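You operate a simulated robot arm through the tools that you are given. There is no shell and no other tool. Be economical: measure what you need, move in short steps, check, and stop when the job is done.

You are at the controls of a simulated robot arm. One attempt, no reset.

## Task
Stop the pump, vent the press, move the block to the white tray.
Fine: pump off before venting; leave the lid open and both latches free.
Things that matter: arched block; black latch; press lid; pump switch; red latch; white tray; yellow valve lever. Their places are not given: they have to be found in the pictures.

The check looks at the end state, three seconds after you hand in, the way a careful person would. Anything else that was tipped, shoved, dropped, spilled or broken makes it a failure. Lids that push on must go on centred and level and be pressed home; caps that screw on are set level and turned clockwise until they are tight.

## Robot
A 7-joint arm with a two-finger parallel gripper, fixed in place. Base frame: the origin is at the foot of the arm, x ahead of it, y to its left, z up. Lengths are in mm, angles in rad, forces in N, time in s.
With the tool pointing down near the work surface it reaches from about 300 to 700 mm from the base axis. Its first joint turns from -1.152 to 1.152 rad. Payload 1.57 kg.
The tool frame sits at the grasp point between the pads (the TCP): z along the fingers, y along the line on which they close. The tips reach 30 mm beyond it. The gripper opens to 110 mm. The fingers are 24 mm wide and 12 mm thick; the gripper's body (48 by 112 mm) begins 78 mm behind the TCP.
Orientation is told as [roll, pitch, yaw] about the base's x, y, z axes, in that order, counted from this pose: with the fingers straight down and closing along the base's y, the tool's x points along the base's -x, its y along +y and its z along -z.

## Interface
- The arm moves only by the tool apply_moves. Its argument "series" is a list of rows, each an object (a shift or turn left out is 0, a gripper value left out holds the last) with "dr": the turn, a rotation vector about the tool's x, y, z in degrees, a list of three; "travel": the shift along the tool's x, y, z in mm, a list of three; "grip": the opening, from 0 (shut) to 1 (fully open). In form: [{"dr": [rx, ry, rz], "travel": [dx, dy, dz], "grip": grip}, ...]. A call has 1 to 8 rows; each row is the pose to reach, as a shift and turn from the pose commanded when the call began, along the tool's axes at that moment. Each row takes 0.2 s and may step no farther than 50 mm and 0.15 rad from the row before; otherwise, or with a gripper value out of range, the whole call is refused. Where a pose cannot be reached the arm comes as near as it can. A force on the tool above 70 N (or 10 N above the force at the start of the call, whichever is more), or a blocked arm, ends the call early, and 0.2 s more pass. The fingers move at their own pace (about 108 mm/s each) and stop on an object; they squeeze with about 41 N. The grip force told is the motor's: it shows also when the fingers shut on nothing. Time passes only in rows, and 0.2 s behind the last, so rows that repeat a pose let the fingers close. It gives the time, the measured TCP pose, the force on the tool (base axes), the opening and the grip force at its end, in the units of the frame above (readings bear some noise), with the torque about the TCP (base axes, N m) and any sound that the robot's microphone picked up.
- Cameras (640 x 400 px; columns grow to the right, rows downward): "scene" is fixed at [163.1, -384.4, 1410]; the picture's right is [0.82, -0.58, 0.00], its down [-0.30, -0.42, -0.86] and it looks along [0.49, 0.70, -0.51] (base axes); focal length 214 px, centre (320, 200). "wrist" rides on the gripper at [70, 16, -141] in the tool frame; the picture's right is [-0.23, 0.97, 0.00], its down [-0.86, -0.20, -0.48] and it looks along [-0.47, -0.11, 0.88] (tool axes); focal length 222 px, centre (320, 200).
- capture(camera): a new picture of that camera. The clock stands still meanwhile.
- probe_pixels(camera, pixels): for up to 12 pixels [column, row] of the newest picture of that camera ("zoom" is the newest enlarged one), the place [x, y, z] in the base frame of the surface seen there, good to about 2 mm. The clock stands still meanwhile.
- zoom(camera, box): a new picture of the part [left, top, right, bottom] of that camera's present view, enlarged. The clock stands still meanwhile.
- hand_in(): hands the job in; it is judged then, once.

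Keep the steps short. Do not move on a guess: measure, check each grasp and each placing, and mend mistakes. In all there are 80 turns and 34 pictures (those below and enlarged ones count). Leave the gripper open and the arm clear of the work at the hand-in unless told otherwise, and finish with a single line.

The tools are called after "Emit:" as a command line: name --argument value ..., lists and objects as JSON in quotes. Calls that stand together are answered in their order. apply_moves: Moves the arm, as the interface text tells. Its arguments: {"type":"object","properties":{"series":{"type":"array"}},"required":["series"]} The other tools are called the same way: capture (camera) takes a picture; probe_pixels (camera, pixels) gives the place of the surface under pixels of a picture; zoom (camera, box) takes an enlarged picture of a part of a camera's view; hand_in () hands the job in.

At the start:

```text
time_s: 0.0
ee_pos: [340.7, -101.6, 1279.4]
orientation: [0.0, -0.001, 0.002]
wrist_force: [-0.2, 0.5, -0.5]
torque: [-0.03, 0.0, -0.01]
opening: 109.8
grasp_force: 0.0
```

scene: 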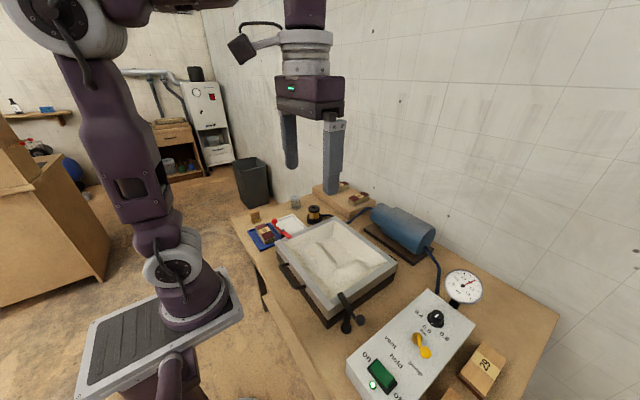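
wrist: 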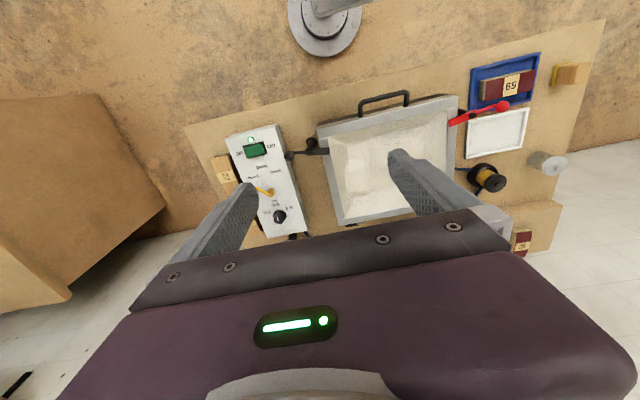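

I see the control box (switch, yellow lever, gauge) at lower right, the press with its lid in the middle, and trays at the back left. I'll enlarge the control box and the press.

Emit:
zoom --camera "scene" --box '[340, 260, 520, 400]'

Emit:
zoom --camera "scene" --box '[230, 180, 410, 340]'

Emit:
zoom --camera "wrist" --box '[200, 40, 600, 260]'

```text
2.86 times, centred on (430, 330) of scene
```

zoom: 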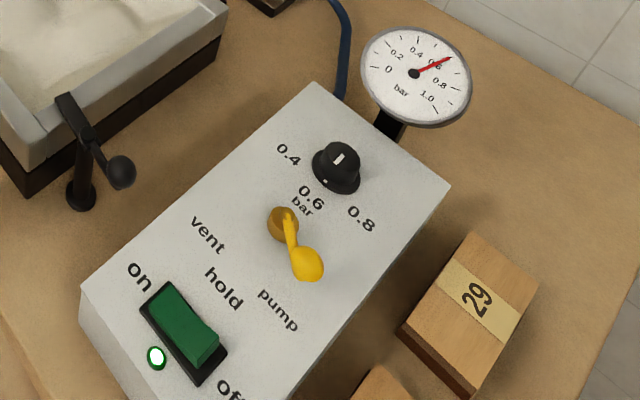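

```text
2.50 times, centred on (320, 260) of scene
```

zoom: 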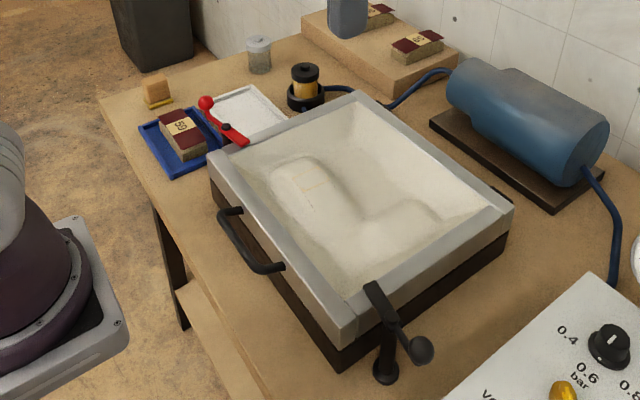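

```text
1.60 times, centred on (400, 150) of wrist
```

zoom: 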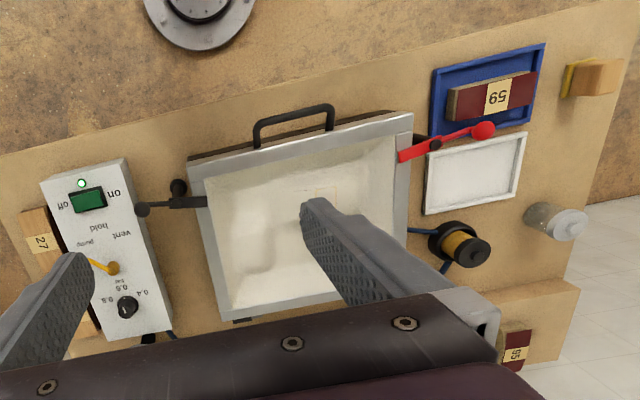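

Now I'll measure the key points: box features first, then the press.

Emit:
probe_pixels --camera "zoom" --pixels '[[88, 200], [74, 203], [102, 196], [112, 268], [92, 263], [128, 308], [142, 208], [180, 185], [205, 202], [482, 130], [435, 145], [405, 155]]'

Emit:
probe_pixels --camera "scene" --pixels '[[280, 273], [294, 292], [308, 298], [281, 247], [330, 320], [395, 267], [330, 222], [332, 255], [344, 298], [347, 325], [361, 320], [355, 275]]'

Emit:
probe_pixels --camera "wrist" --pixels '[[467, 140], [526, 112], [523, 150], [470, 155], [495, 133], [500, 90], [485, 178], [360, 108], [406, 95], [383, 97], [345, 223], [325, 135]]'

```text
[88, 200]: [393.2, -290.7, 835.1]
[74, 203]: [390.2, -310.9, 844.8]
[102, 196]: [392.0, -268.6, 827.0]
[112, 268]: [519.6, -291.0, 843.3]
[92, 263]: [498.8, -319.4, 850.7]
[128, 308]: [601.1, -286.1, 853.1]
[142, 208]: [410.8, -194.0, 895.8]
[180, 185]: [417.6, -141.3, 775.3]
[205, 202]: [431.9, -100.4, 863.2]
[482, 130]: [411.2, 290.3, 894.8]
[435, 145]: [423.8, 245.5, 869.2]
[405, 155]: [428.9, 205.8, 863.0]
```

```text
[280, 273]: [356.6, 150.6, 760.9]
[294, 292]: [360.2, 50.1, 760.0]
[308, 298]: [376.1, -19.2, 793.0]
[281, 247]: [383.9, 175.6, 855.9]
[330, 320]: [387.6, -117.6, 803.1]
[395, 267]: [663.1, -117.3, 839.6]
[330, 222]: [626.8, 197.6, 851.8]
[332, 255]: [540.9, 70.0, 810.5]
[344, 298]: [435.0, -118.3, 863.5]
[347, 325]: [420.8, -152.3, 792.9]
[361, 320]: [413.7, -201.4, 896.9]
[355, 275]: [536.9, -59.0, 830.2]
```

```text
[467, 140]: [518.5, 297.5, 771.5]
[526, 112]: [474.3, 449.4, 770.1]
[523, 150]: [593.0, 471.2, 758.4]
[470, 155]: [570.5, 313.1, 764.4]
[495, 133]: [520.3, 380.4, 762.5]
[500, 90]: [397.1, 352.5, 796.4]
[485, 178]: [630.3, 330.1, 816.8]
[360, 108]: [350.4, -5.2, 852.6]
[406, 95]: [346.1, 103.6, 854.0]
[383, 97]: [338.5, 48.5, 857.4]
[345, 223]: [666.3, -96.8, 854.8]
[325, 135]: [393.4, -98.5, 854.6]
```

Table is about z 758, lid top about 855. The rocker's "off" end is raised (391, -311, 845) and the "on" end is down (827). I'll move above the off end with the fingers shut.

Emit:
apply_moves --series '[{"travel": [-6, -24, 40], "grip": 0}, {"travel": [-12, -48, 80]}, {"travel": [-18, -72, 120]}, {"travel": [-24, -96, 160]}, {"travel": [-30, -120, 200]}, {"travel": [-36, -145, 240]}, {"travel": [-43, -175, 280]}, {"travel": [-50, -208, 315]}]'

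```text
refused: row 7 steps farther than a row can; nothing moved
```

Emit:
apply_moves --series '[{"travel": [-6, -26, 40], "grip": 0}, {"travel": [-12, -52, 80]}, {"travel": [-18, -78, 120]}, {"travel": [-24, -104, 160]}, {"travel": [-30, -130, 200]}, {"travel": [-36, -156, 240]}, {"travel": [-43, -182, 280]}, {"travel": [-50, -208, 320]}]'

Emit:
capture --camera "wrist"

```text
time_s: 1.8
ee_pos: [387.5, -308.7, 960.8]
orientation: [0.0, -0.002, 0.002]
wrist_force: [0.7, -0.1, 0.9]
torque: [0.01, 0.0, 0.03]
opening: 0.0
grasp_force: 21.5
```

```text
28 pictures are left
```

wrist: 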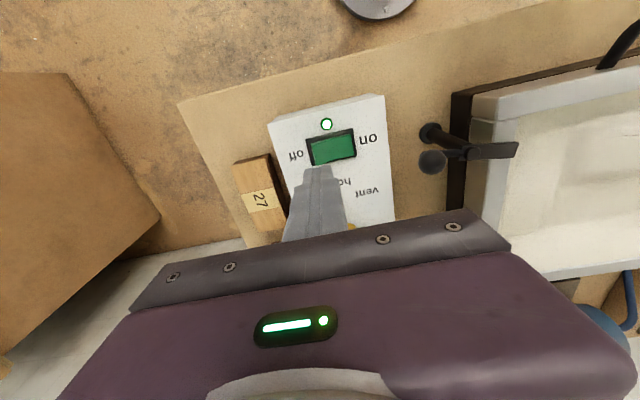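

Clear view of the rocker around (331,148). I'll probe it and the surrounding box.

Emit:
probe_pixels --camera "wrist" --pixels '[[315, 152], [322, 150], [331, 148], [340, 145], [350, 142], [301, 158], [370, 150], [347, 181], [318, 160], [430, 161], [432, 133], [462, 143]]'

```text
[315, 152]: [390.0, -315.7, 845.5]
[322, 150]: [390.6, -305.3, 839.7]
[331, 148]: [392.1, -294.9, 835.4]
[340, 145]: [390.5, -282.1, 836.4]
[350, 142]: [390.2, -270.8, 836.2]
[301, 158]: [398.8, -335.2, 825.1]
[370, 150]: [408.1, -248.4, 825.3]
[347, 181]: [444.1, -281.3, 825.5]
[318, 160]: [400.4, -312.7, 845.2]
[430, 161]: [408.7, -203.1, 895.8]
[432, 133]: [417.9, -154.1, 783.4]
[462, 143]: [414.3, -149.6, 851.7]
```

Off end of rocker is up at (390, -315, 845); the box top is 825. I'll go down in steps and press it about 10 mm.

Emit:
apply_moves --series '[{"travel": [-1, -5, 40]}, {"travel": [-1, -5, 74]}, {"travel": [-1, -5, 82]}, {"travel": [-1, -5, 88]}, {"travel": [-1, -5, 93]}, {"travel": [-1, -5, 96]}, {"travel": [-1, -5, 60]}]'

Emit:
zoom --camera "scene" --box '[340, 260, 520, 400]'

```text
time_s: 3.4
ee_pos: [389.9, -314.8, 902.2]
orientation: [-0.001, -0.001, 0.0]
wrist_force: [-0.1, 0.1, 0.3]
torque: [0.02, -0.01, 0.01]
opening: 0.2
grasp_force: 21.2
heard: click
```

```text
2.86 times, centred on (430, 330) of scene
```

zoom: 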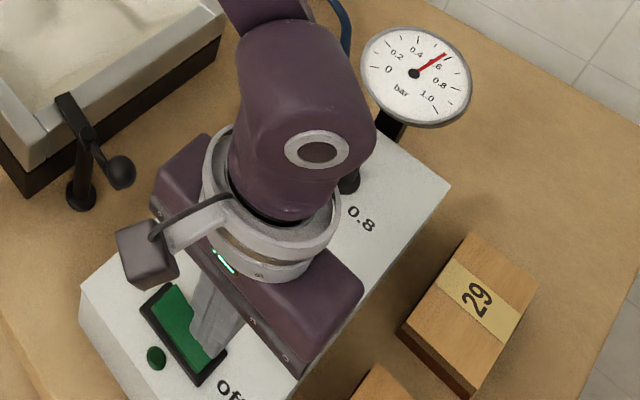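

A click was heard and the lamp is out: the pump is off. Next I'll lift and back away to look at the lever.

Emit:
apply_moves --series '[{"travel": [0, 10, -45]}, {"travel": [0, 55, -65]}, {"travel": [0, 100, -75]}, {"travel": [0, 125, -80]}, {"travel": [0, 125, -80]}]'

Emit:
capture --camera "wrist"

Emit:
zoom --camera "scene" --box '[380, 290, 470, 370]'

```text
time_s: 4.6
ee_pos: [392.1, -188.7, 980.6]
orientation: [-0.002, 0.001, 0.003]
wrist_force: [0.0, 0.2, -0.4]
torque: [0.01, 0.02, -0.02]
opening: 0.0
grasp_force: 21.2
```

```text
26 pictures are left
```

wrist: 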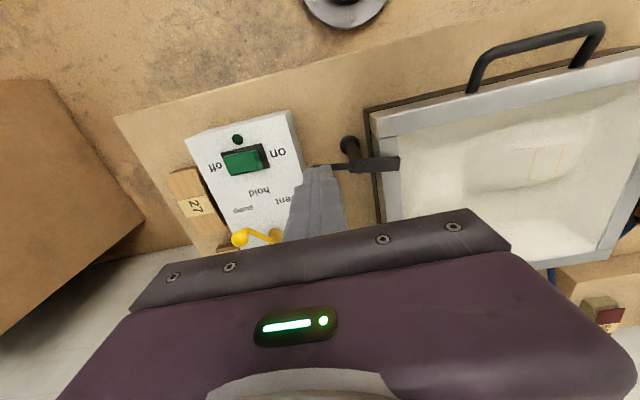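

```text
5.00 times, centred on (425, 330) of scene
```

zoom: 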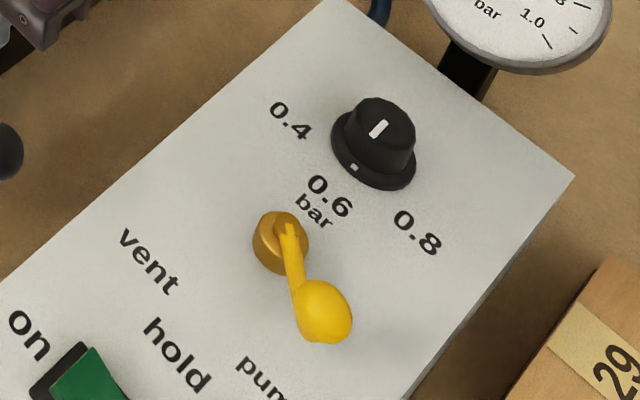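

Emit:
probe_pixels --camera "zoom" --pixels '[[280, 215], [288, 230], [295, 265], [322, 300], [320, 325], [310, 310], [345, 310], [148, 262], [178, 355], [262, 375], [268, 255], [384, 115]]'

Emit:
probe_pixels --camera "wrist" --pixels '[[241, 238], [234, 238], [260, 234], [274, 235], [243, 209], [259, 192], [236, 162], [254, 154]]'

```text
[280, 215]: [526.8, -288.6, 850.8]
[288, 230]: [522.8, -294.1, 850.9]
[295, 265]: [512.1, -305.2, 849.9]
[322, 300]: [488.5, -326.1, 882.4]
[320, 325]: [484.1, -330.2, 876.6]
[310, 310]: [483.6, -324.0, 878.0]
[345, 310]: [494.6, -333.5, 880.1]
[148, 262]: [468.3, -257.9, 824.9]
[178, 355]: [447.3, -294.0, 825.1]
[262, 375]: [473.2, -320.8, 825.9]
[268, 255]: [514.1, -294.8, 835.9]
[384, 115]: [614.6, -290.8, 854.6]
```

```text
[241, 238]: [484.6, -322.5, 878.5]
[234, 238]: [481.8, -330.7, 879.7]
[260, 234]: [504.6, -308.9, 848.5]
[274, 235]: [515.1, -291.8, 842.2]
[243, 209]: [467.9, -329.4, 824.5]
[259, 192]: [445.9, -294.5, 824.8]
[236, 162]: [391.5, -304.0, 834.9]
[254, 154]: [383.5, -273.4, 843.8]
```

Hub axis is near (521,-292), knob at (490,-330, 872); it points to "pump". Vent is on the +y side. I'll go with closed fingers to the far (-y) side of the knob, at about (521,-345), tip height 852.

Emit:
apply_moves --series '[{"travel": [-27, -32, 0]}, {"travel": [-54, -64, 0]}, {"travel": [-81, -96, 0]}, {"travel": [-108, -128, 0]}, {"travel": [-129, -157, 0]}, {"travel": [-129, -157, 40]}, {"travel": [-129, -157, 75]}, {"travel": [-129, -157, 98]}]'

Emit:
zoom --camera "scene" --box '[360, 270, 500, 380]'

```text
time_s: 6.4
ee_pos: [520.2, -346.0, 881.8]
orientation: [0.001, -0.001, 0.0]
wrist_force: [0.8, -0.1, 0.4]
torque: [0.04, -0.01, 0.0]
opening: 0.0
grasp_force: 21.5
```

```text
3.64 times, centred on (430, 325) of scene
```

zoom: 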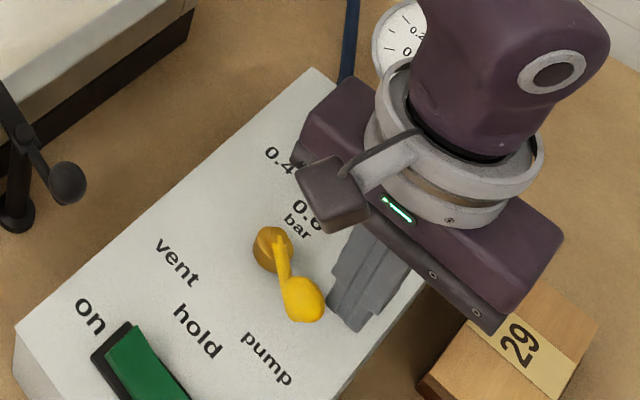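

Finger is beside the knob. I'll sweep along the arc toward vent.

Emit:
apply_moves --series '[{"travel": [12, 6, 0]}, {"travel": [24, 11, 0]}, {"travel": [34, 19, 0]}, {"travel": [42, 29, 0]}, {"travel": [47, 41, 0]}, {"travel": [49, 54, 0]}, {"travel": [48, 64, 0]}, {"travel": [45, 73, 0]}]'

Emit:
zoom --camera "scene" --box '[360, 250, 500, 380]'

```text
time_s: 8.2
ee_pos: [472.5, -279.9, 881.8]
orientation: [-0.008, 0.002, -0.004]
wrist_force: [-11.4, -32.6, -7.0]
torque: [-0.41, 0.19, -0.23]
opening: 0.0
grasp_force: 20.9
```

```text
3.08 times, centred on (430, 315) of scene
```

zoom: 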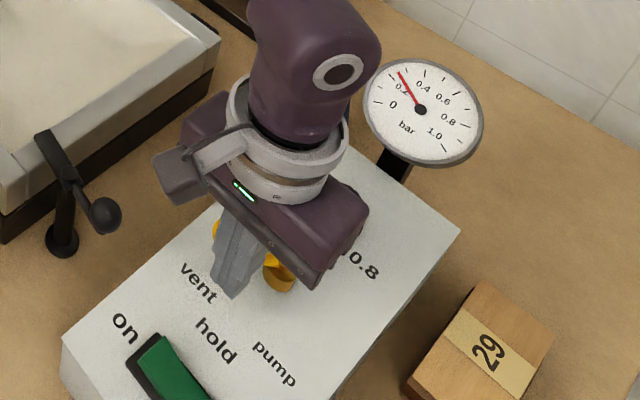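

Pressure is falling and 33 N resistance means the lever is at its stop. I'll back off, rise and wait.

Emit:
apply_moves --series '[{"travel": [5, -20, 0]}, {"travel": [5, -20, -45]}, {"travel": [5, -20, -90]}, {"travel": [5, 20, -110]}, {"travel": [25, 60, -110]}, {"travel": [55, 95, -110]}, {"travel": [55, 95, -110]}]'

Emit:
zoom --camera "scene" --box '[300, 230, 500, 380]'

Emit:
capture --camera "wrist"

```text
time_s: 9.8
ee_pos: [418.2, -177.8, 991.6]
orientation: [0.001, 0.0, 0.002]
wrist_force: [-0.5, -0.2, -0.6]
torque: [0.0, -0.03, 0.0]
opening: 0.2
grasp_force: 21.3
```

```text
2.67 times, centred on (400, 305) of scene
```

zoom: 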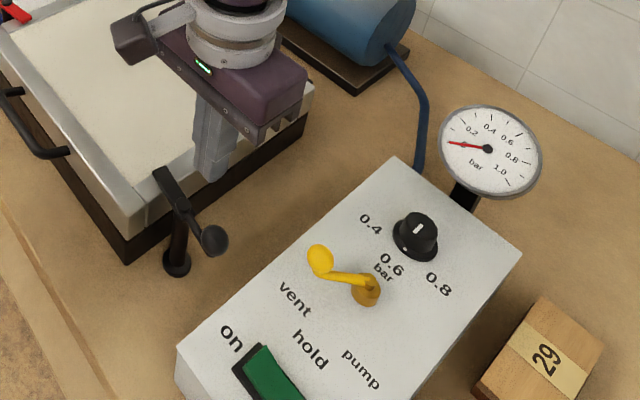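

```text
21 pictures are left
```

wrist: 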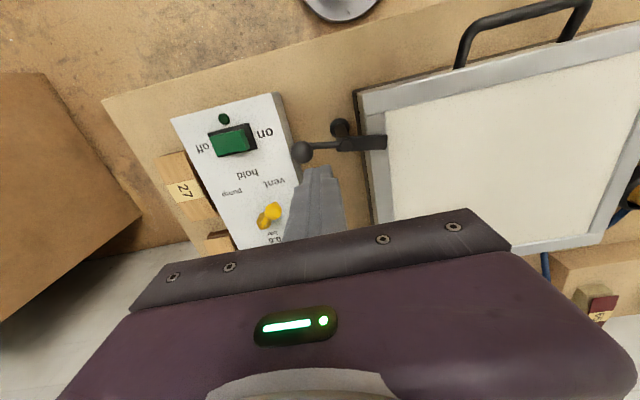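

Gauge is at zero and the membrane has gone flat. Next the black latch: pivot near (417,-150), knob (410,-200,~886), catch over the lid at (432,-100). I'll probe it more finely, in the wrist picture.

Emit:
probe_pixels --camera "wrist" --pixels '[[301, 152], [296, 152], [310, 150], [320, 147], [333, 144], [340, 128], [345, 143], [360, 142], [372, 141], [383, 141], [384, 148], [273, 210]]'

```text
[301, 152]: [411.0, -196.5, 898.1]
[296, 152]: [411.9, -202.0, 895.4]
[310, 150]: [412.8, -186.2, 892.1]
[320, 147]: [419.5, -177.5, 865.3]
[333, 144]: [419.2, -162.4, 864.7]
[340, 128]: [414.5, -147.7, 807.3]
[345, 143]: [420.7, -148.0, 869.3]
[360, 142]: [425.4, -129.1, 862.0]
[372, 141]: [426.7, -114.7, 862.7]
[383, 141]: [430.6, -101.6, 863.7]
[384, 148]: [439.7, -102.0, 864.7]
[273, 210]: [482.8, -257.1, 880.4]
```

Pivot (420,-148), knob centre (411,-197,887). I'll lower the closed fingers on the knob's +x side, tip at 872.

Emit:
apply_moves --series '[{"travel": [-32, -14, 10]}, {"travel": [-32, -14, 50]}, {"travel": [-32, -14, 80]}, {"travel": [-32, -14, 90]}, {"travel": [-21, -19, 90]}, {"travel": [-10, -22, 90]}, {"travel": [0, -22, 90]}, {"travel": [10, -21, 90]}]'

```text
time_s: 11.6
ee_pos: [409.1, -199.9, 901.9]
orientation: [0.0, 0.0, 0.003]
wrist_force: [0.4, -0.4, 0.2]
torque: [0.0, -0.04, 0.02]
opening: 0.4
grasp_force: 20.8
```

No resistance. I'll check whether the knob moved.

Emit:
zoom --camera "scene" --box '[300, 260, 420, 350]'

```text
4.44 times, centred on (360, 305) of scene
```

zoom: 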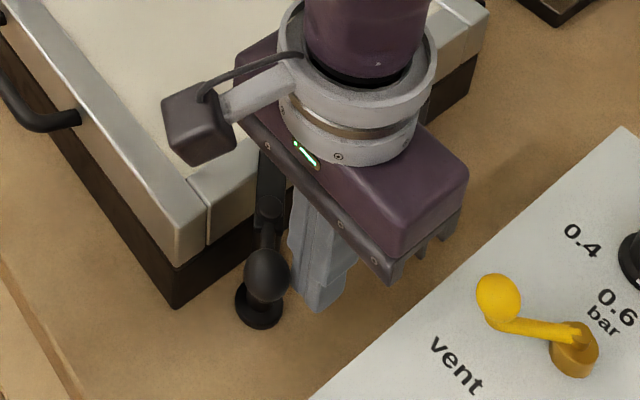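

It swings toward -x. I'll continue the arc to about 90°.

Emit:
apply_moves --series '[{"travel": [11, 5, 0]}, {"travel": [22, 12, 0]}, {"travel": [32, 22, 0]}, {"travel": [37, 32, 0]}, {"travel": [37, 32, 0]}]'

Emit:
zoom --camera "scene" --box '[280, 240, 420, 345]'

```text
time_s: 12.8
ee_pos: [374.2, -169.0, 901.4]
orientation: [-0.002, -0.003, -0.002]
wrist_force: [8.1, -22.5, -4.9]
torque: [-0.39, -0.12, -0.05]
opening: 0.0
grasp_force: 21.1
```

```text
3.81 times, centred on (350, 292) of scene
```

zoom: 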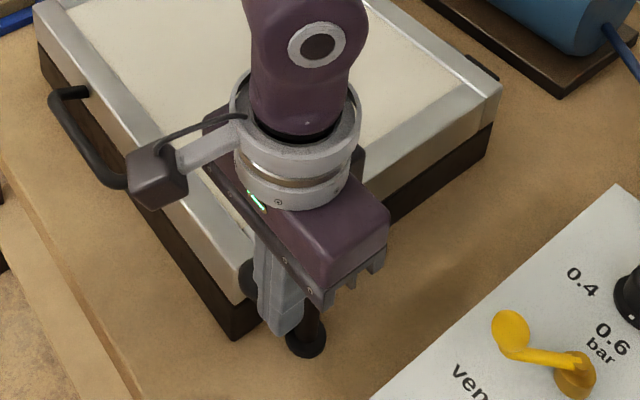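

A stop was reached at 22 N. I'll back off, rise and look.

Emit:
apply_moves --series '[{"travel": [30, 15, 0]}, {"travel": [30, 15, -45]}, {"travel": [30, 15, -90]}, {"travel": [30, 60, -110]}, {"travel": [30, 105, -120]}, {"travel": [30, 150, -125]}, {"travel": [30, 195, -130]}, {"travel": [30, 240, -130]}]'

Emit:
capture --camera "wrist"

```text
time_s: 13.2
ee_pos: [368.3, -168.1, 903.6]
orientation: [-0.021, -0.037, -0.003]
wrist_force: [-0.4, -19.2, -2.9]
torque: [-0.36, 0.0, -0.11]
opening: 0.0
grasp_force: 21.3
stopped in row 1: the force on the tool passed its limit at 87 N (the readings are from after the stop); the commanded pose is now the measured one
```

```text
18 pictures are left
```

wrist: 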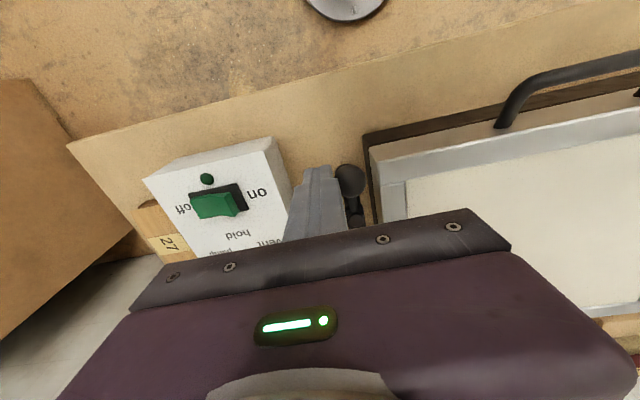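

I had the sign wrong: I pushed on into the stop (the knob is on the finger's +y side). Backing off toward -y now, then up.

Emit:
apply_moves --series '[{"travel": [0, -20, 0]}, {"travel": [0, -20, -45]}, {"travel": [0, -20, -90]}, {"travel": [-10, -20, -120]}]'

Emit:
capture --camera "wrist"

```text
time_s: 14.2
ee_pos: [373.4, -184.3, 1023.0]
orientation: [-0.018, -0.032, 0.001]
wrist_force: [-0.3, 0.5, -0.6]
torque: [0.0, -0.03, 0.02]
opening: 0.0
grasp_force: 21.0
```

```text
17 pictures are left
```

wrist: 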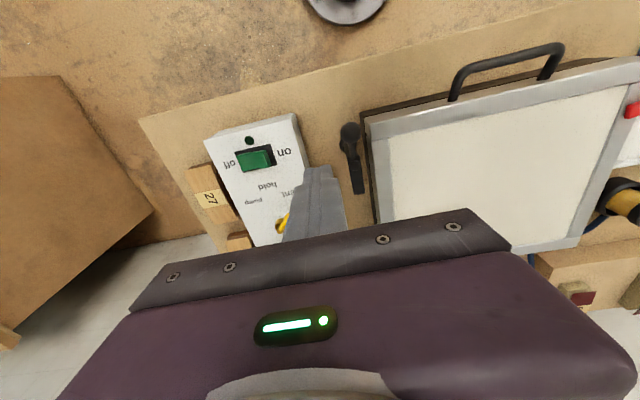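

Black latch is free, parallel to the lid's side. I'll level the tool and travel over the press to the red latch, which mirrors the black one.

Emit:
apply_moves --series '[{"travel": [-5, 45, 0], "dr": [-1.0, 1.8, 0]}, {"travel": [-10, 90, 0], "dr": [-1.0, 1.8, 0]}, {"travel": [-15, 135, 0], "dr": [-1.0, 1.8, 0]}, {"travel": [-20, 180, 0], "dr": [-1.0, 1.8, 0]}, {"travel": [-25, 225, 0], "dr": [-1.0, 1.8, 0]}, {"travel": [-30, 270, 0], "dr": [-1.0, 1.8, 0]}, {"travel": [-35, 315, 0], "dr": [-1.0, 1.8, 0]}, {"travel": [-40, 360, 0], "dr": [-1.0, 1.8, 0]}]'

Emit:
capture --camera "wrist"

```text
time_s: 15.9
ee_pos: [415.2, 177.0, 1019.0]
orientation: [-0.001, 0.0, -0.002]
wrist_force: [0.1, 0.1, 0.5]
torque: [-0.03, -0.04, -0.01]
opening: 0.1
grasp_force: 21.1
```

```text
16 pictures are left
```

wrist: 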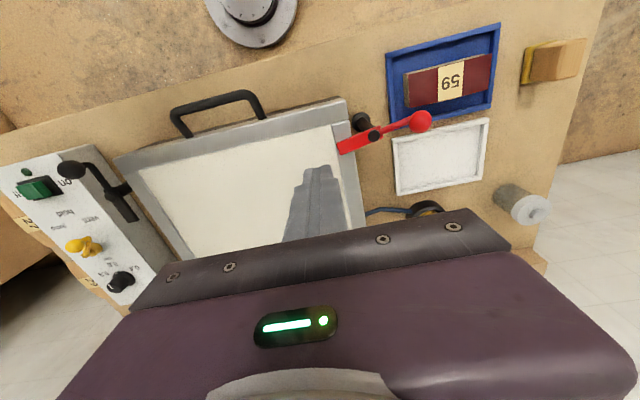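

Probing the red latch, trays, and the handle.

Emit:
probe_pixels --camera "wrist" --pixels '[[420, 120], [426, 122], [400, 126], [375, 135], [350, 145], [360, 122], [397, 138], [400, 190], [478, 172], [485, 122], [440, 155], [450, 80]]'

Emit:
probe_pixels --camera "wrist" --pixels '[[70, 168], [100, 182], [130, 212], [173, 112], [185, 130], [212, 97], [250, 93], [262, 115], [340, 115], [125, 160], [250, 160], [310, 130]]'

```text
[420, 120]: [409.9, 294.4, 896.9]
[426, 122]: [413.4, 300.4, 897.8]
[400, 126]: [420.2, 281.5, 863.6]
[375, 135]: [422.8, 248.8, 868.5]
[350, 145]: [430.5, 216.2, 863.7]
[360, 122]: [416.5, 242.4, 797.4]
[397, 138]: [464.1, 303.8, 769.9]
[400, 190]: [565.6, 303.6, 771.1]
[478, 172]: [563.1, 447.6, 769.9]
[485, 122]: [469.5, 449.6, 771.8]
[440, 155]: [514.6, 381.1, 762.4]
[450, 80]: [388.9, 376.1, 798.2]
```

```text
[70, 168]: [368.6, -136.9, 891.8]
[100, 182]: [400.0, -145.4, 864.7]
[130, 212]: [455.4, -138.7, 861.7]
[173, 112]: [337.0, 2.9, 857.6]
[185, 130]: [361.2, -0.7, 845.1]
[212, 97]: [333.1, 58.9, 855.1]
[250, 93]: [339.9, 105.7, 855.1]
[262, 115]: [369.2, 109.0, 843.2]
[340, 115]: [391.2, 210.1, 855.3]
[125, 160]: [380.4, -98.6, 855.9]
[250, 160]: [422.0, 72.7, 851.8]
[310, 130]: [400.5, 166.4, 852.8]
```

Red: pivot (422,247), knob (411,297,887). White tray inside about x 464–565, y 304–450, floor 762. Moving to the knob's +x side and lowering.

Emit:
apply_moves --series '[{"travel": [-13, 40, 0]}, {"travel": [-26, 80, 0]}, {"travel": [-40, 113, 0]}, {"travel": [-40, 113, 45]}, {"travel": [-40, 113, 85]}, {"travel": [-40, 113, 107]}, {"travel": [-40, 113, 117]}]'

Emit:
apply_moves --series '[{"travel": [13, 6, 0]}, {"travel": [25, 9, 0]}, {"travel": [37, 9, 0]}, {"travel": [48, 6, 0]}, {"travel": [59, 1, 0]}, {"travel": [68, -6, 0]}, {"travel": [74, -13, 0]}, {"travel": [77, -18, 0]}]'

```text
time_s: 17.6
ee_pos: [453.6, 289.9, 901.5]
orientation: [-0.001, -0.002, 0.001]
wrist_force: [0.6, -0.3, 0.2]
torque: [0.0, 0.01, -0.04]
opening: 0.1
grasp_force: 21.5
```

```text
time_s: 19.4
ee_pos: [377.7, 270.3, 902.9]
orientation: [0.0, -0.002, -0.001]
wrist_force: [1.3, 4.0, -2.9]
torque: [0.06, -0.03, 0.03]
opening: 0.1
grasp_force: 21.0
```

A little further until it meets the stop, then back off (+y) and up.

Emit:
apply_moves --series '[{"travel": [2, -4, 0]}, {"travel": [2, -4, 0]}, {"travel": [2, 18, 0]}, {"travel": [2, 18, -45]}, {"travel": [2, 18, -90]}, {"travel": [20, -20, -110]}, {"travel": [40, -60, -110]}]'

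Emit:
capture --camera "wrist"

```text
time_s: 20.9
ee_pos: [336.4, 209.5, 1013.8]
orientation: [0.0, -0.002, -0.001]
wrist_force: [-0.2, -0.2, 0.2]
torque: [-0.01, -0.01, 0.01]
opening: 0.2
grasp_force: 21.1
```

```text
15 pictures are left
```

wrist: 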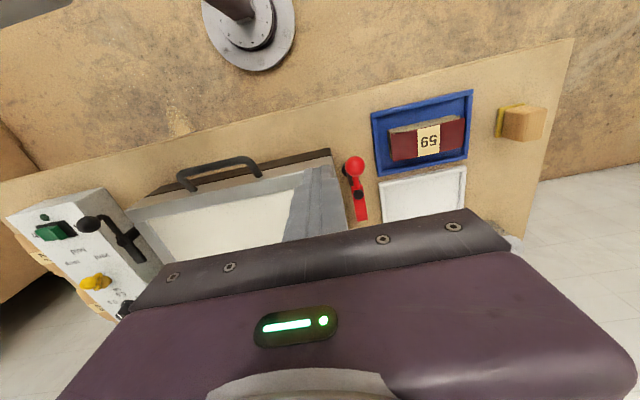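

Both latches are free. Now I look at the handle and the hinge side to plan the lid arc.

Emit:
zoom --camera "scene" --box '[260, 200, 420, 325]'

```text
3.20 times, centred on (340, 262) of scene
```

zoom: 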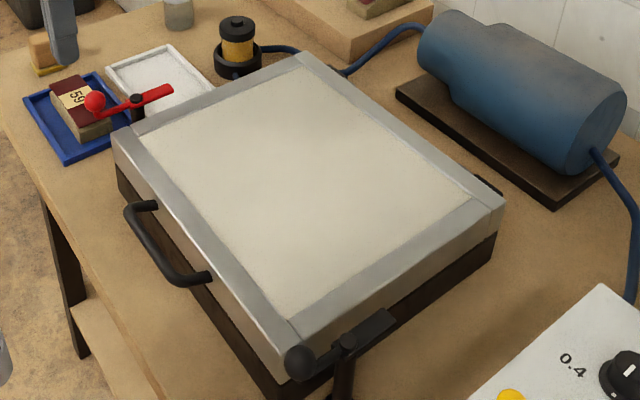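

Emit:
probe_pixels --camera "zoom" --pixels '[[490, 183], [500, 188], [495, 210], [492, 235], [490, 260], [305, 55], [160, 258], [130, 212], [150, 205], [205, 277], [160, 240], [290, 365]]'

Emit:
probe_pixels --camera "zoom" --pixels '[[290, 345], [120, 140], [120, 170], [480, 178], [485, 190], [400, 90], [545, 200], [440, 60]]'

```text
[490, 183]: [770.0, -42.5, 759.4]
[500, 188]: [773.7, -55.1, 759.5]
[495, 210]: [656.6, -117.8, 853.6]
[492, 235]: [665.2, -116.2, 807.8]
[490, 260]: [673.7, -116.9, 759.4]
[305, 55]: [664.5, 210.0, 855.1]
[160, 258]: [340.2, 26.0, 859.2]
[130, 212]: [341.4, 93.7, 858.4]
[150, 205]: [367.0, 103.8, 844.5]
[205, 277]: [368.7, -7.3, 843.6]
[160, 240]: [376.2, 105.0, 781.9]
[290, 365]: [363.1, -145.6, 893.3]
```

```text
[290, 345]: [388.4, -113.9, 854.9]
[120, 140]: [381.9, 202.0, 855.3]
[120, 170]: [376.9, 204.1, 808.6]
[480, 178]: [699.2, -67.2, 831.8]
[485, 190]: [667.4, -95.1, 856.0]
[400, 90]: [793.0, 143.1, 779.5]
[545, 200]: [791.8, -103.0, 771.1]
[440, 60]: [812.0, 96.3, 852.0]
```

Lid spans x 378–665, z 808–855; handle bar centre is about (340, 50, 852). I'll turn the gripper 90° to close along x, over the handle, opening about 32 mm.

Emit:
apply_moves --series '[{"travel": [0, -20, 0], "dr": [0, 0, 8], "grip": 0.29}, {"travel": [0, -40, 0], "dr": [0, 0, 16]}, {"travel": [0, -60, 0], "dr": [0, 0, 24]}, {"travel": [0, -80, 0], "dr": [0, 0, 32]}, {"travel": [0, -100, 0], "dr": [0, 0, 40]}, {"travel": [0, -120, 0], "dr": [0, 0, 48]}, {"travel": [0, -140, 0], "dr": [0, 0, 56]}, {"travel": [0, -157, 0], "dr": [0, 0, 64]}]'

Emit:
apply_moves --series '[{"dr": [0, 0, 8]}, {"dr": [0, 0, 16]}, {"dr": [0, 0, 24]}, {"dr": [0, 0, 26]}, {"dr": [0, 0, 26], "travel": [0, 0, 30]}, {"dr": [0, 0, 26], "travel": [0, 0, 60]}]'

Emit:
capture --camera "wrist"

```text
time_s: 22.8
ee_pos: [337.1, 53.1, 1013.3]
orientation: [0.002, -0.001, -1.121]
wrist_force: [0.5, 0.3, 0.6]
torque: [-0.01, 0.02, 0.0]
opening: 31.9
grasp_force: 0.0
```

```text
time_s: 24.1
ee_pos: [338.0, 52.7, 951.1]
orientation: [0.002, 0.0, -1.573]
wrist_force: [0.1, -0.2, 0.1]
torque: [0.04, -0.01, -0.01]
opening: 31.9
grasp_force: 0.1
```

```text
13 pictures are left
```

wrist: 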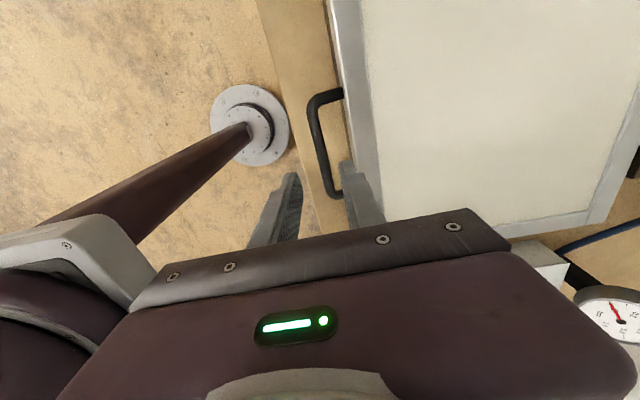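

The handle lies between the finger lines. I'll check exact bar and gap x positions.

Emit:
probe_pixels --camera "wrist" --pixels '[[312, 130], [318, 130], [324, 160], [328, 185], [309, 105], [345, 100], [350, 130], [355, 160], [340, 130], [336, 165]]'

```text
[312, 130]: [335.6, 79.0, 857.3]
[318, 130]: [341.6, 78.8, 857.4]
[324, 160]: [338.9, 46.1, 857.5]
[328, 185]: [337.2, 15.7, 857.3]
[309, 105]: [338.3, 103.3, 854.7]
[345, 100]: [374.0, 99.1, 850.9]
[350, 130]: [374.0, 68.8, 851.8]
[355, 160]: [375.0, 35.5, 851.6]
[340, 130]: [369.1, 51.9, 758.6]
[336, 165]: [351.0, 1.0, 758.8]
```

Bar centre (338.5, –, 851), gap 344–374; the inner finger fits at 354–366. Lower to TCP z 861 and close.

Emit:
apply_moves --series '[{"travel": [0, 0, 40]}, {"travel": [0, 0, 75]}, {"travel": [0, 0, 90]}, {"travel": [0, 0, 90], "grip": 0}, {"travel": [0, 0, 90]}, {"travel": [0, 0, 90]}]'

```text
time_s: 25.6
ee_pos: [340.8, 53.0, 861.5]
orientation: [0.01, -0.001, -1.57]
wrist_force: [35.0, -3.7, 1.4]
torque: [0.57, -0.28, 0.67]
opening: 11.9
grasp_force: 29.4
```

Bar is gripped (12 mm). Lid first lifts a little along its arc, watching forces.

Emit:
apply_moves --series '[{"travel": [0, 3, 6]}, {"travel": [0, 3, -6]}, {"travel": [0, 6, -23]}, {"travel": [0, 11, -46]}, {"travel": [0, 11, -46]}]'

```text
time_s: 26.8
ee_pos: [349.6, 53.3, 906.8]
orientation: [0.0, -0.002, -1.571]
wrist_force: [8.8, -4.5, -2.9]
torque: [-0.91, -0.06, 0.76]
opening: 11.7
grasp_force: 29.8
```

Lid follows with light force. Continue to about 40°.

Emit:
apply_moves --series '[{"travel": [0, 15, -44.6]}, {"travel": [0, 35, -87]}, {"travel": [0, 62, -126]}, {"travel": [0, 93, -160.6]}, {"travel": [0, 93, -160.6]}]'

Emit:
capture --camera "scene"

```text
time_s: 27.9
ee_pos: [441.1, 53.2, 1068.5]
orientation: [0.0, 0.003, -1.571]
wrist_force: [-19.6, 10.5, 20.4]
torque: [0.06, 0.04, 0.41]
opening: 11.7
grasp_force: 29.4
```

```text
12 pictures are left
```

scene: 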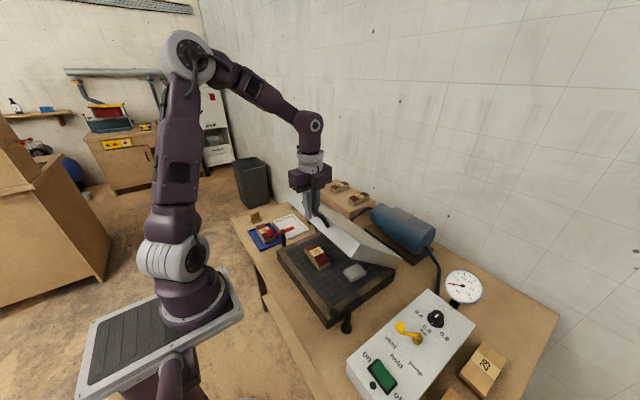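

Inside the press I see a red-brown labelled block and a grey-white piece. Lid at ~40°, going well. I continue the arc while tilting the tool forward to stay in reach.

Emit:
apply_moves --series '[{"travel": [0, 33.5, -31.7], "dr": [-8, 0, 0]}, {"travel": [0, 72.3, -56.3], "dr": [-16, 0, 0]}, {"travel": [0, 114.2, -75], "dr": [-24, 0, 0]}, {"travel": [0, 158.5, -87.3], "dr": [-32, 0, 0]}, {"travel": [0, 158.5, -87.3], "dr": [-32, 0, 0]}]'

```text
time_s: 29.1
ee_pos: [599.8, 51.8, 1159.4]
orientation: [0.567, 0.002, -1.573]
wrist_force: [-7.0, 5.2, 27.6]
torque: [0.58, 0.07, -0.48]
opening: 11.9
grasp_force: 29.5
```

Fitting the arc: hinge near (687, 816), R≈347, lid at ~71°. Two more steps to ~86°.

Emit:
apply_moves --series '[{"travel": [0, 42.8, 15.9], "dr": [-6, 0, 0]}, {"travel": [0, 83.2, 40.6], "dr": [-14, 0, 0]}, {"travel": [0, 83.2, 40.6], "dr": [-14, 0, 0]}]'

```text
time_s: 29.7
ee_pos: [660.5, 51.7, 1172.7]
orientation: [0.732, 0.006, -1.572]
wrist_force: [-86.1, 2.3, 46.0]
torque: [0.5, 0.28, 0.13]
opening: 11.9
grasp_force: 29.3
stopped in row 2: the force on the tool passed its limit at 160 N (the readings are from after the stop); the commanded pose is now the measured one
```

Blocked with 86 N pushing back in -x. I'll relax a few mm and look.

Emit:
apply_moves --series '[{"travel": [0, -4, -4]}, {"travel": [0, -4, -4]}]'

Emit:
zoom --camera "scene" --box '[230, 110, 450, 350]'

```text
time_s: 30.3
ee_pos: [659.7, 52.5, 1170.9]
orientation: [0.742, 0.006, -1.572]
wrist_force: [-25.3, 4.1, 38.3]
torque: [0.41, -0.3, -0.37]
opening: 11.6
grasp_force: 28.6
```

```text
1.67 times, centred on (340, 230) of scene
```

zoom: 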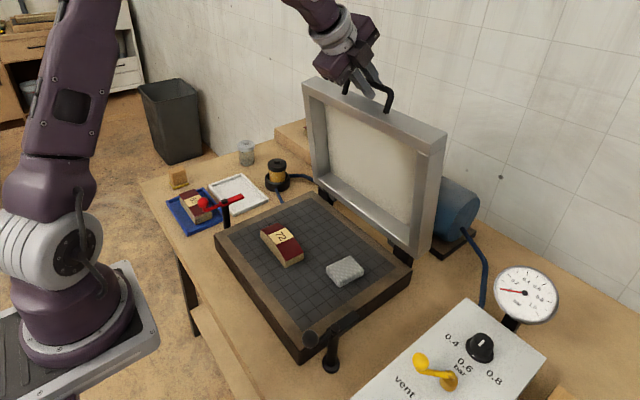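

The lid stands nearly upright. I'll measure its lean, and the items inside.

Emit:
probe_pixels --camera "zoom" --pixels '[[425, 142], [427, 170], [410, 230], [405, 260], [330, 110], [370, 150], [365, 210], [278, 240], [345, 268], [360, 262], [300, 262], [280, 225]]'

```text
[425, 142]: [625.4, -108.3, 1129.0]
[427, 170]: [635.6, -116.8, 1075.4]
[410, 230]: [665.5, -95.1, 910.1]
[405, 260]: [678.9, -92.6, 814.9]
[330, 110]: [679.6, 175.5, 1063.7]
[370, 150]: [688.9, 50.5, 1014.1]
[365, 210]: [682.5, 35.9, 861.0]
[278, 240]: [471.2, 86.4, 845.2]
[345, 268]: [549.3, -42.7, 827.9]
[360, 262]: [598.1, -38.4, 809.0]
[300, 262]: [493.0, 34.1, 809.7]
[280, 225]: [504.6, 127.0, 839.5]
```

Lid leans ~10° short of vertical and it is a hard stop. I'll test whether it holds: open slightly so the fingers still cage the bar.

Emit:
apply_moves --series '[{"travel": [0, 0, 0], "grip": 0.16}, {"travel": [0, 0, 0]}, {"travel": [0, 0, 0]}, {"travel": [0, 0, 0], "grip": 0.22}, {"travel": [0, 0, 0]}, {"travel": [0, 0, 0]}]'

```text
time_s: 31.7
ee_pos: [660.0, 51.7, 1171.9]
orientation: [0.739, 0.006, -1.571]
wrist_force: [-13.0, 3.8, 45.2]
torque: [0.08, -0.2, -0.19]
opening: 11.8
grasp_force: 0.0
```

The fingers did not open (11.8 mm) and the tool is pushed up: the fingers may be jammed between bar and lid edge. I'll look closely.

Emit:
zoom --camera "scene" --box '[325, 105, 405, 165]'

```text
6.67 times, centred on (365, 135) of scene
```

zoom: 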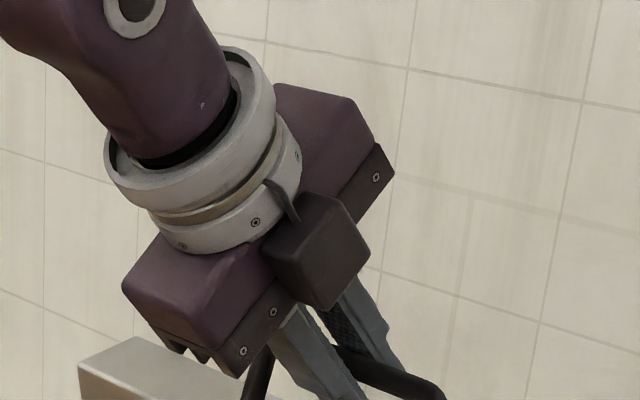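

Emit:
probe_pixels --camera "zoom" --pixels '[[355, 362], [400, 378], [435, 392], [258, 380], [120, 365], [170, 360], [100, 375], [340, 395], [380, 335], [320, 380], [400, 365]]'

```text
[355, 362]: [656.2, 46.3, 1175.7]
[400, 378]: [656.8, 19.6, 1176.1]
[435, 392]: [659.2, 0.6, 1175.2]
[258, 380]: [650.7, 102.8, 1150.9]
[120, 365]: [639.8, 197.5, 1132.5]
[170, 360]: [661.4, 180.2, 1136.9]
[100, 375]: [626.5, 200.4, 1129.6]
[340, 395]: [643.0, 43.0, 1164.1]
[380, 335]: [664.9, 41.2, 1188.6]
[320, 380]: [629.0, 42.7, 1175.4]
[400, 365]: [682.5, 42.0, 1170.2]
```

The bar has slid up to the TCP depth, so the finger tip met the lid edge: a jam, not the lid's stop. I'll retract 12 mm along the fingers with slack grip, then close again.

Emit:
apply_moves --series '[{"travel": [0, 0, -4], "grip": 0.15}, {"travel": [0, 0, -8]}, {"travel": [0, 0, -12]}, {"travel": [0, 0, -12]}]'

```text
time_s: 32.7
ee_pos: [652.0, 51.4, 1175.7]
orientation: [0.728, 0.004, -1.572]
wrist_force: [0.8, -0.2, -0.3]
torque: [-0.01, -0.04, 0.02]
opening: 16.5
grasp_force: 0.3
```

No load now: the lid stays up by itself at ~80°. I'll push the bar onward gently with the caged (not clamped) fingers.

Emit:
apply_moves --series '[{"travel": [0, 1, -4]}, {"travel": [0, 10, 3]}, {"travel": [0, 19.8, 10.9]}, {"travel": [0, 28, 18]}, {"travel": [0, 36.2, 25.5]}, {"travel": [0, 36.2, 25.5]}]'

```text
time_s: 33.7
ee_pos: [672.9, 51.7, 1182.2]
orientation: [0.715, 0.006, -1.569]
wrist_force: [-59.3, 0.3, 17.7]
torque: [-0.24, 1.73, -0.36]
opening: 45.2
grasp_force: 16.3
stopped in row 4: the force on the tool passed its limit at 85 N (the readings are from after the stop); the commanded pose is now the measured one
```

The lid really is at a hard stop (the finger itself was forced open, bar unmoved). I'll back off 15 mm with the gripper wider, and see whether the lid stays.

Emit:
apply_moves --series '[{"travel": [0, -6, -5], "grip": 0.45}, {"travel": [0, -11, -10]}, {"travel": [0, -11, -10]}, {"travel": [0, -11, -10]}]'

Emit:
capture --camera "wrist"

```text
time_s: 34.7
ee_pos: [662.8, 51.4, 1182.6]
orientation: [0.722, 0.005, -1.572]
wrist_force: [-0.8, 0.1, 0.4]
torque: [0.0, 0.01, 0.01]
opening: 49.6
grasp_force: 0.1
```

```text
9 pictures are left
```

wrist: 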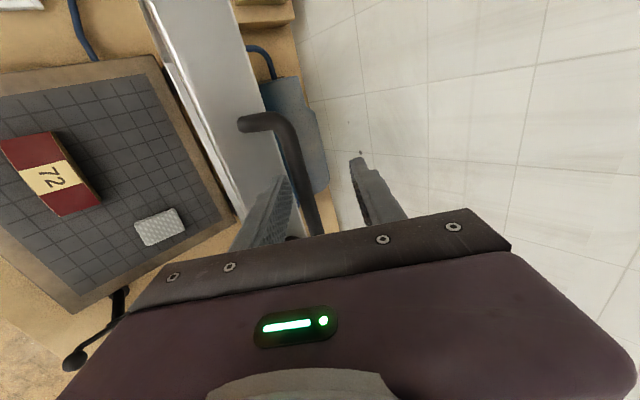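

Emit:
probe_pixels --camera "wrist" --pixels '[[280, 125], [300, 170], [312, 215], [215, 100], [255, 185], [60, 180], [40, 135], [75, 150], [160, 215], [170, 238], [50, 175], [95, 195]]'

```text
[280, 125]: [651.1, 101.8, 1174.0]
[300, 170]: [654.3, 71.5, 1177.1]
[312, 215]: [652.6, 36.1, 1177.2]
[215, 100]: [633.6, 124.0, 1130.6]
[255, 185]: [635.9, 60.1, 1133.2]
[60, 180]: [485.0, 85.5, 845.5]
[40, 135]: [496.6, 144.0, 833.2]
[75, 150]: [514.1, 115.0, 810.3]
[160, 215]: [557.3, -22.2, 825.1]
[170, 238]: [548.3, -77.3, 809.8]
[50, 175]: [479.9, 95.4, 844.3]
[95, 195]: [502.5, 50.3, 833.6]
```

The lid stands on its own with nothing touching the bar. I'll withdraw along the finger direction, then go up and re-level the tool.

Emit:
apply_moves --series '[{"travel": [0, 0, -10]}, {"travel": [0, -4, -20]}, {"travel": [0, -6, -45]}, {"travel": [0, -6, -85]}, {"travel": [0, -6, -120]}, {"travel": [0, -6, -120]}]'

Emit:
zoom --camera "scene" --box '[230, 110, 450, 350]'

```text
time_s: 36.1
ee_pos: [577.4, 52.2, 1270.0]
orientation: [0.724, 0.008, -1.572]
wrist_force: [-0.9, -0.7, 0.4]
torque: [0.0, -0.04, -0.03]
opening: 49.8
grasp_force: 0.0
```

```text
1.67 times, centred on (340, 230) of scene
```

zoom: 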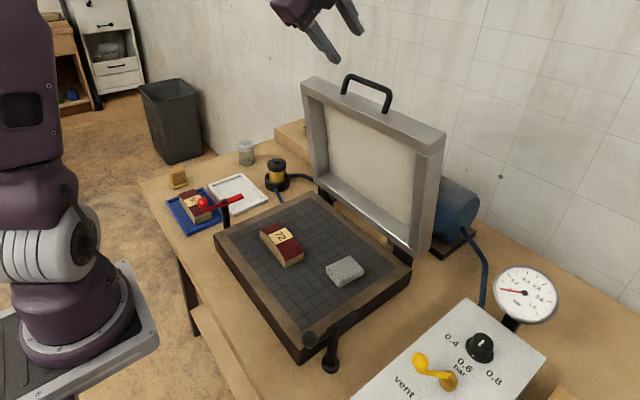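

Lid stays open. Now a close look at the two items in the press to identify the arched block.

Emit:
zoom --camera "scene" --box '[310, 235, 370, 285]'

```text
8.00 times, centred on (340, 260) of scene
```

zoom: 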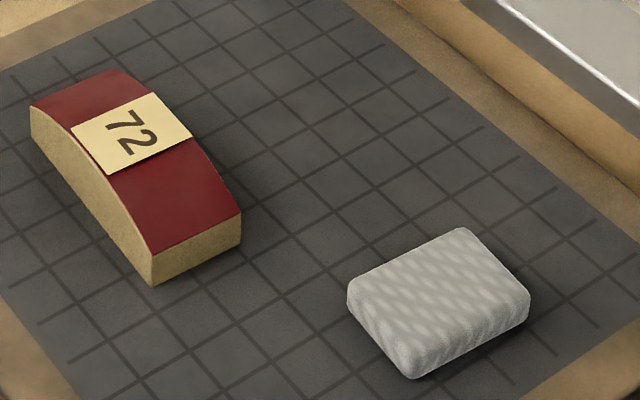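

Block 72 has the arched top; the other is a padded pack, to be left alone. Measuring the block's outline.

Emit:
probe_pixels --camera "zoom" --pixels '[[33, 108], [118, 72], [150, 250], [238, 215], [155, 284], [240, 245], [130, 130], [32, 138], [180, 165], [75, 130], [100, 215], [300, 250]]'

```text
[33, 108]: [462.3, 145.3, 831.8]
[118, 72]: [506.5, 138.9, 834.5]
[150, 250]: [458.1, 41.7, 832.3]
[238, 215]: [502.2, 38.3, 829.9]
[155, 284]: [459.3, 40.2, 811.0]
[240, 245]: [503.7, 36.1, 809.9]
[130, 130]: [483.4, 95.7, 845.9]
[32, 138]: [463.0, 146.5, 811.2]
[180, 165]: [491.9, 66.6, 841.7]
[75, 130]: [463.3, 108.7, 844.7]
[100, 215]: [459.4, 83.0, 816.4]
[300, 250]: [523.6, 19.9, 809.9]
```

Block: centre (482.5, 91), 45 × 105 mm, turned about 2°, z 810–846. I'll untilt the tool while moving above it, opening to 75 mm.

Emit:
apply_moves --series '[{"travel": [6.5, -37.3, 18.2], "dr": [7, 0, 0], "grip": 0.68}, {"travel": [13, -74.5, 36.4], "dr": [14, 0, 0]}, {"travel": [19.5, -111.8, 54.6], "dr": [21, 0, 0]}, {"travel": [26, -149, 72.9], "dr": [28, 0, 0]}, {"travel": [32.5, -186.3, 91.1], "dr": [35, 0, 0]}, {"travel": [39, -223.6, 109.3], "dr": [41.4, 0, 0]}, {"travel": [39, -223.6, 109.3], "dr": [41.4, 0, 0]}]'

```text
time_s: 37.7
ee_pos: [482.8, 91.9, 1037.8]
orientation: [-0.001, 0.007, -1.572]
wrist_force: [1.3, 0.7, 0.1]
torque: [-0.01, 0.02, 0.0]
opening: 74.7
grasp_force: 0.0
```

Level above the block. Turn 2° and descend to TCP z ≈ 870 first, then 843.

Emit:
apply_moves --series '[{"travel": [0, 0, 45], "dr": [0, 0, 2.1]}, {"travel": [0, 0, 90], "dr": [0, 0, 2.1]}, {"travel": [0, 0, 130], "dr": [0, 0, 2.1]}, {"travel": [0, 0, 160], "dr": [0, 0, 2.1]}, {"travel": [0, 0, 180], "dr": [0, 0, 2.1]}, {"travel": [0, 0, 194], "dr": [0, 0, 2.1]}, {"travel": [0, 0, 194], "dr": [0, 0, 2.1]}]'

Emit:
capture --camera "wrist"

```text
time_s: 39.3
ee_pos: [482.0, 93.6, 845.3]
orientation: [0.001, 0.008, -1.609]
wrist_force: [-0.8, -0.9, 0.2]
torque: [-0.01, 0.0, 0.0]
opening: 74.7
grasp_force: 0.0
```

```text
6 pictures are left
```

wrist: 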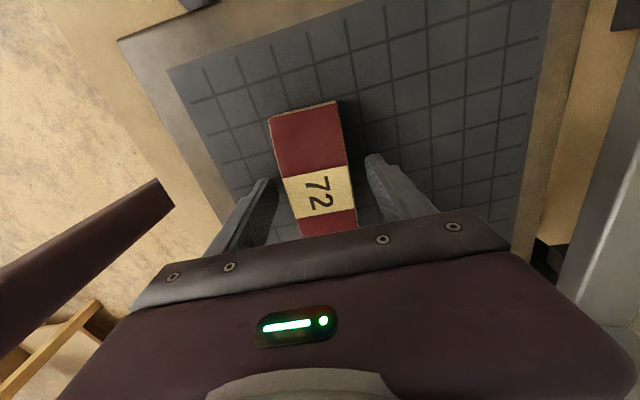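

Fingers straddle the block, well centred. Close and lift slightly.

Emit:
apply_moves --series '[{"travel": [0, 0, 1], "grip": 0.3}, {"travel": [0, 0, 1]}, {"travel": [0, 0, 1]}, {"travel": [0, 0, -15]}, {"travel": [0, 0, -40]}]'

```text
time_s: 40.5
ee_pos: [482.5, 92.9, 886.7]
orientation: [0.0, 0.006, -1.608]
wrist_force: [0.6, -0.2, -0.9]
torque: [0.0, -0.02, 0.0]
opening: 47.3
grasp_force: 40.8
```

Block held (47 mm, 41 N). Lift and carry toward the tray centre (515, 377).

Emit:
apply_moves --series '[{"travel": [0, 0, -45]}, {"travel": [0, 0, -90]}, {"travel": [47.5, 3.7, -90]}, {"travel": [95, 7.4, -90]}, {"travel": [142.5, 11, -90]}, {"travel": [190, 14.7, -90], "dr": [0, 0, -2]}, {"travel": [237.5, 18.3, -90], "dr": [0, 0, -2]}, {"travel": [285, 22, -90], "dr": [0, 0, -2]}]'

Emit:
capture --camera "wrist"

```text
time_s: 42.3
ee_pos: [514.7, 376.4, 975.9]
orientation: [-0.001, 0.005, -1.577]
wrist_force: [0.1, -0.1, -2.8]
torque: [0.02, 0.01, -0.02]
opening: 47.4
grasp_force: 40.9
```

```text
5 pictures are left
```

wrist: 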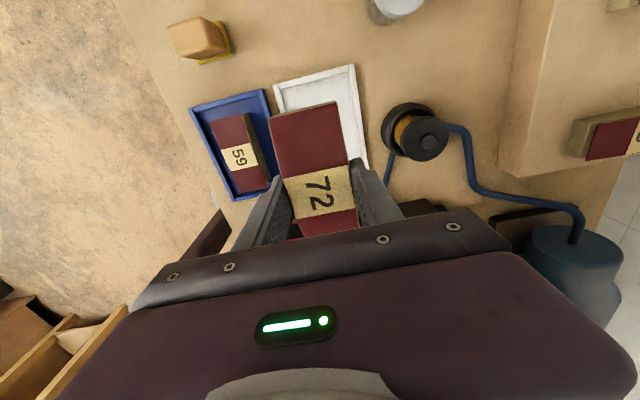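

Block steady. I'll verify the tray's corners against my numbers.

Emit:
probe_pixels --camera "wrist" --pixels '[[276, 87], [353, 67], [366, 163], [310, 90], [345, 100], [356, 150], [268, 92], [270, 180], [310, 120], [308, 145]]'

```text
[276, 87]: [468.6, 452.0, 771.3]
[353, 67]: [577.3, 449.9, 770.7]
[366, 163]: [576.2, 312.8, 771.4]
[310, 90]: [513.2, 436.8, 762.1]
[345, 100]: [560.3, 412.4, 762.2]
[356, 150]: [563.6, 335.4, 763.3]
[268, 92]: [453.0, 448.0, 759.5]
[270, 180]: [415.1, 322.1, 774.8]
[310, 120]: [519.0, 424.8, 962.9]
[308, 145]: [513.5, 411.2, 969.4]
```

Tray spans x 467–577, y 302–452: centre (521, 377). Adjust 6 mm and lower: bottom touches at TCP z ≈ 796.5.

Emit:
apply_moves --series '[{"travel": [2, 6, 40]}, {"travel": [2, 6, 80]}, {"travel": [2, 6, 120]}, {"travel": [2, 6, 150]}, {"travel": [2, 6, 168]}, {"travel": [2, 6, 174]}, {"travel": [2, 6, 177]}, {"travel": [2, 6, 179]}]'

```text
time_s: 44.1
ee_pos: [523.9, 380.4, 797.7]
orientation: [0.002, 0.006, -1.574]
wrist_force: [-3.0, -3.7, 14.3]
torque: [0.0, -0.18, -0.11]
opening: 47.2
grasp_force: 41.2
```

14 N upward: block rests on the tray floor. Release to 60 mm and rise.

Emit:
apply_moves --series '[{"travel": [0, 0, -1], "grip": 0.54}, {"travel": [0, 0, -1]}, {"travel": [0, 0, -20]}, {"travel": [0, 0, -60]}, {"travel": [0, 0, -105]}, {"travel": [-20, -15, -150]}, {"travel": [-50, -40, -175]}, {"travel": [-85, -70, -195]}]'

Emit:
capture --camera "wrist"

```text
refused: row 6 steps farther than a row can; nothing moved
```

```text
4 pictures are left
```

wrist: 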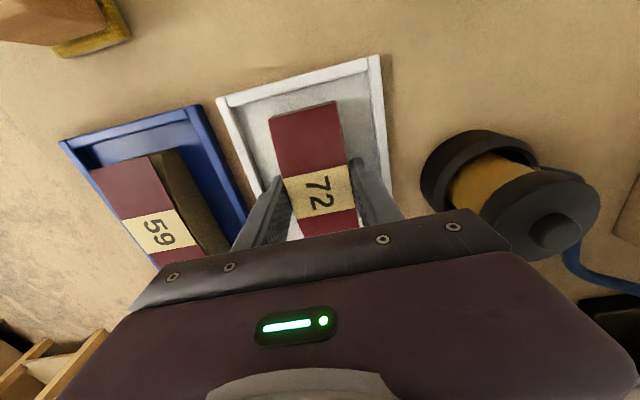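

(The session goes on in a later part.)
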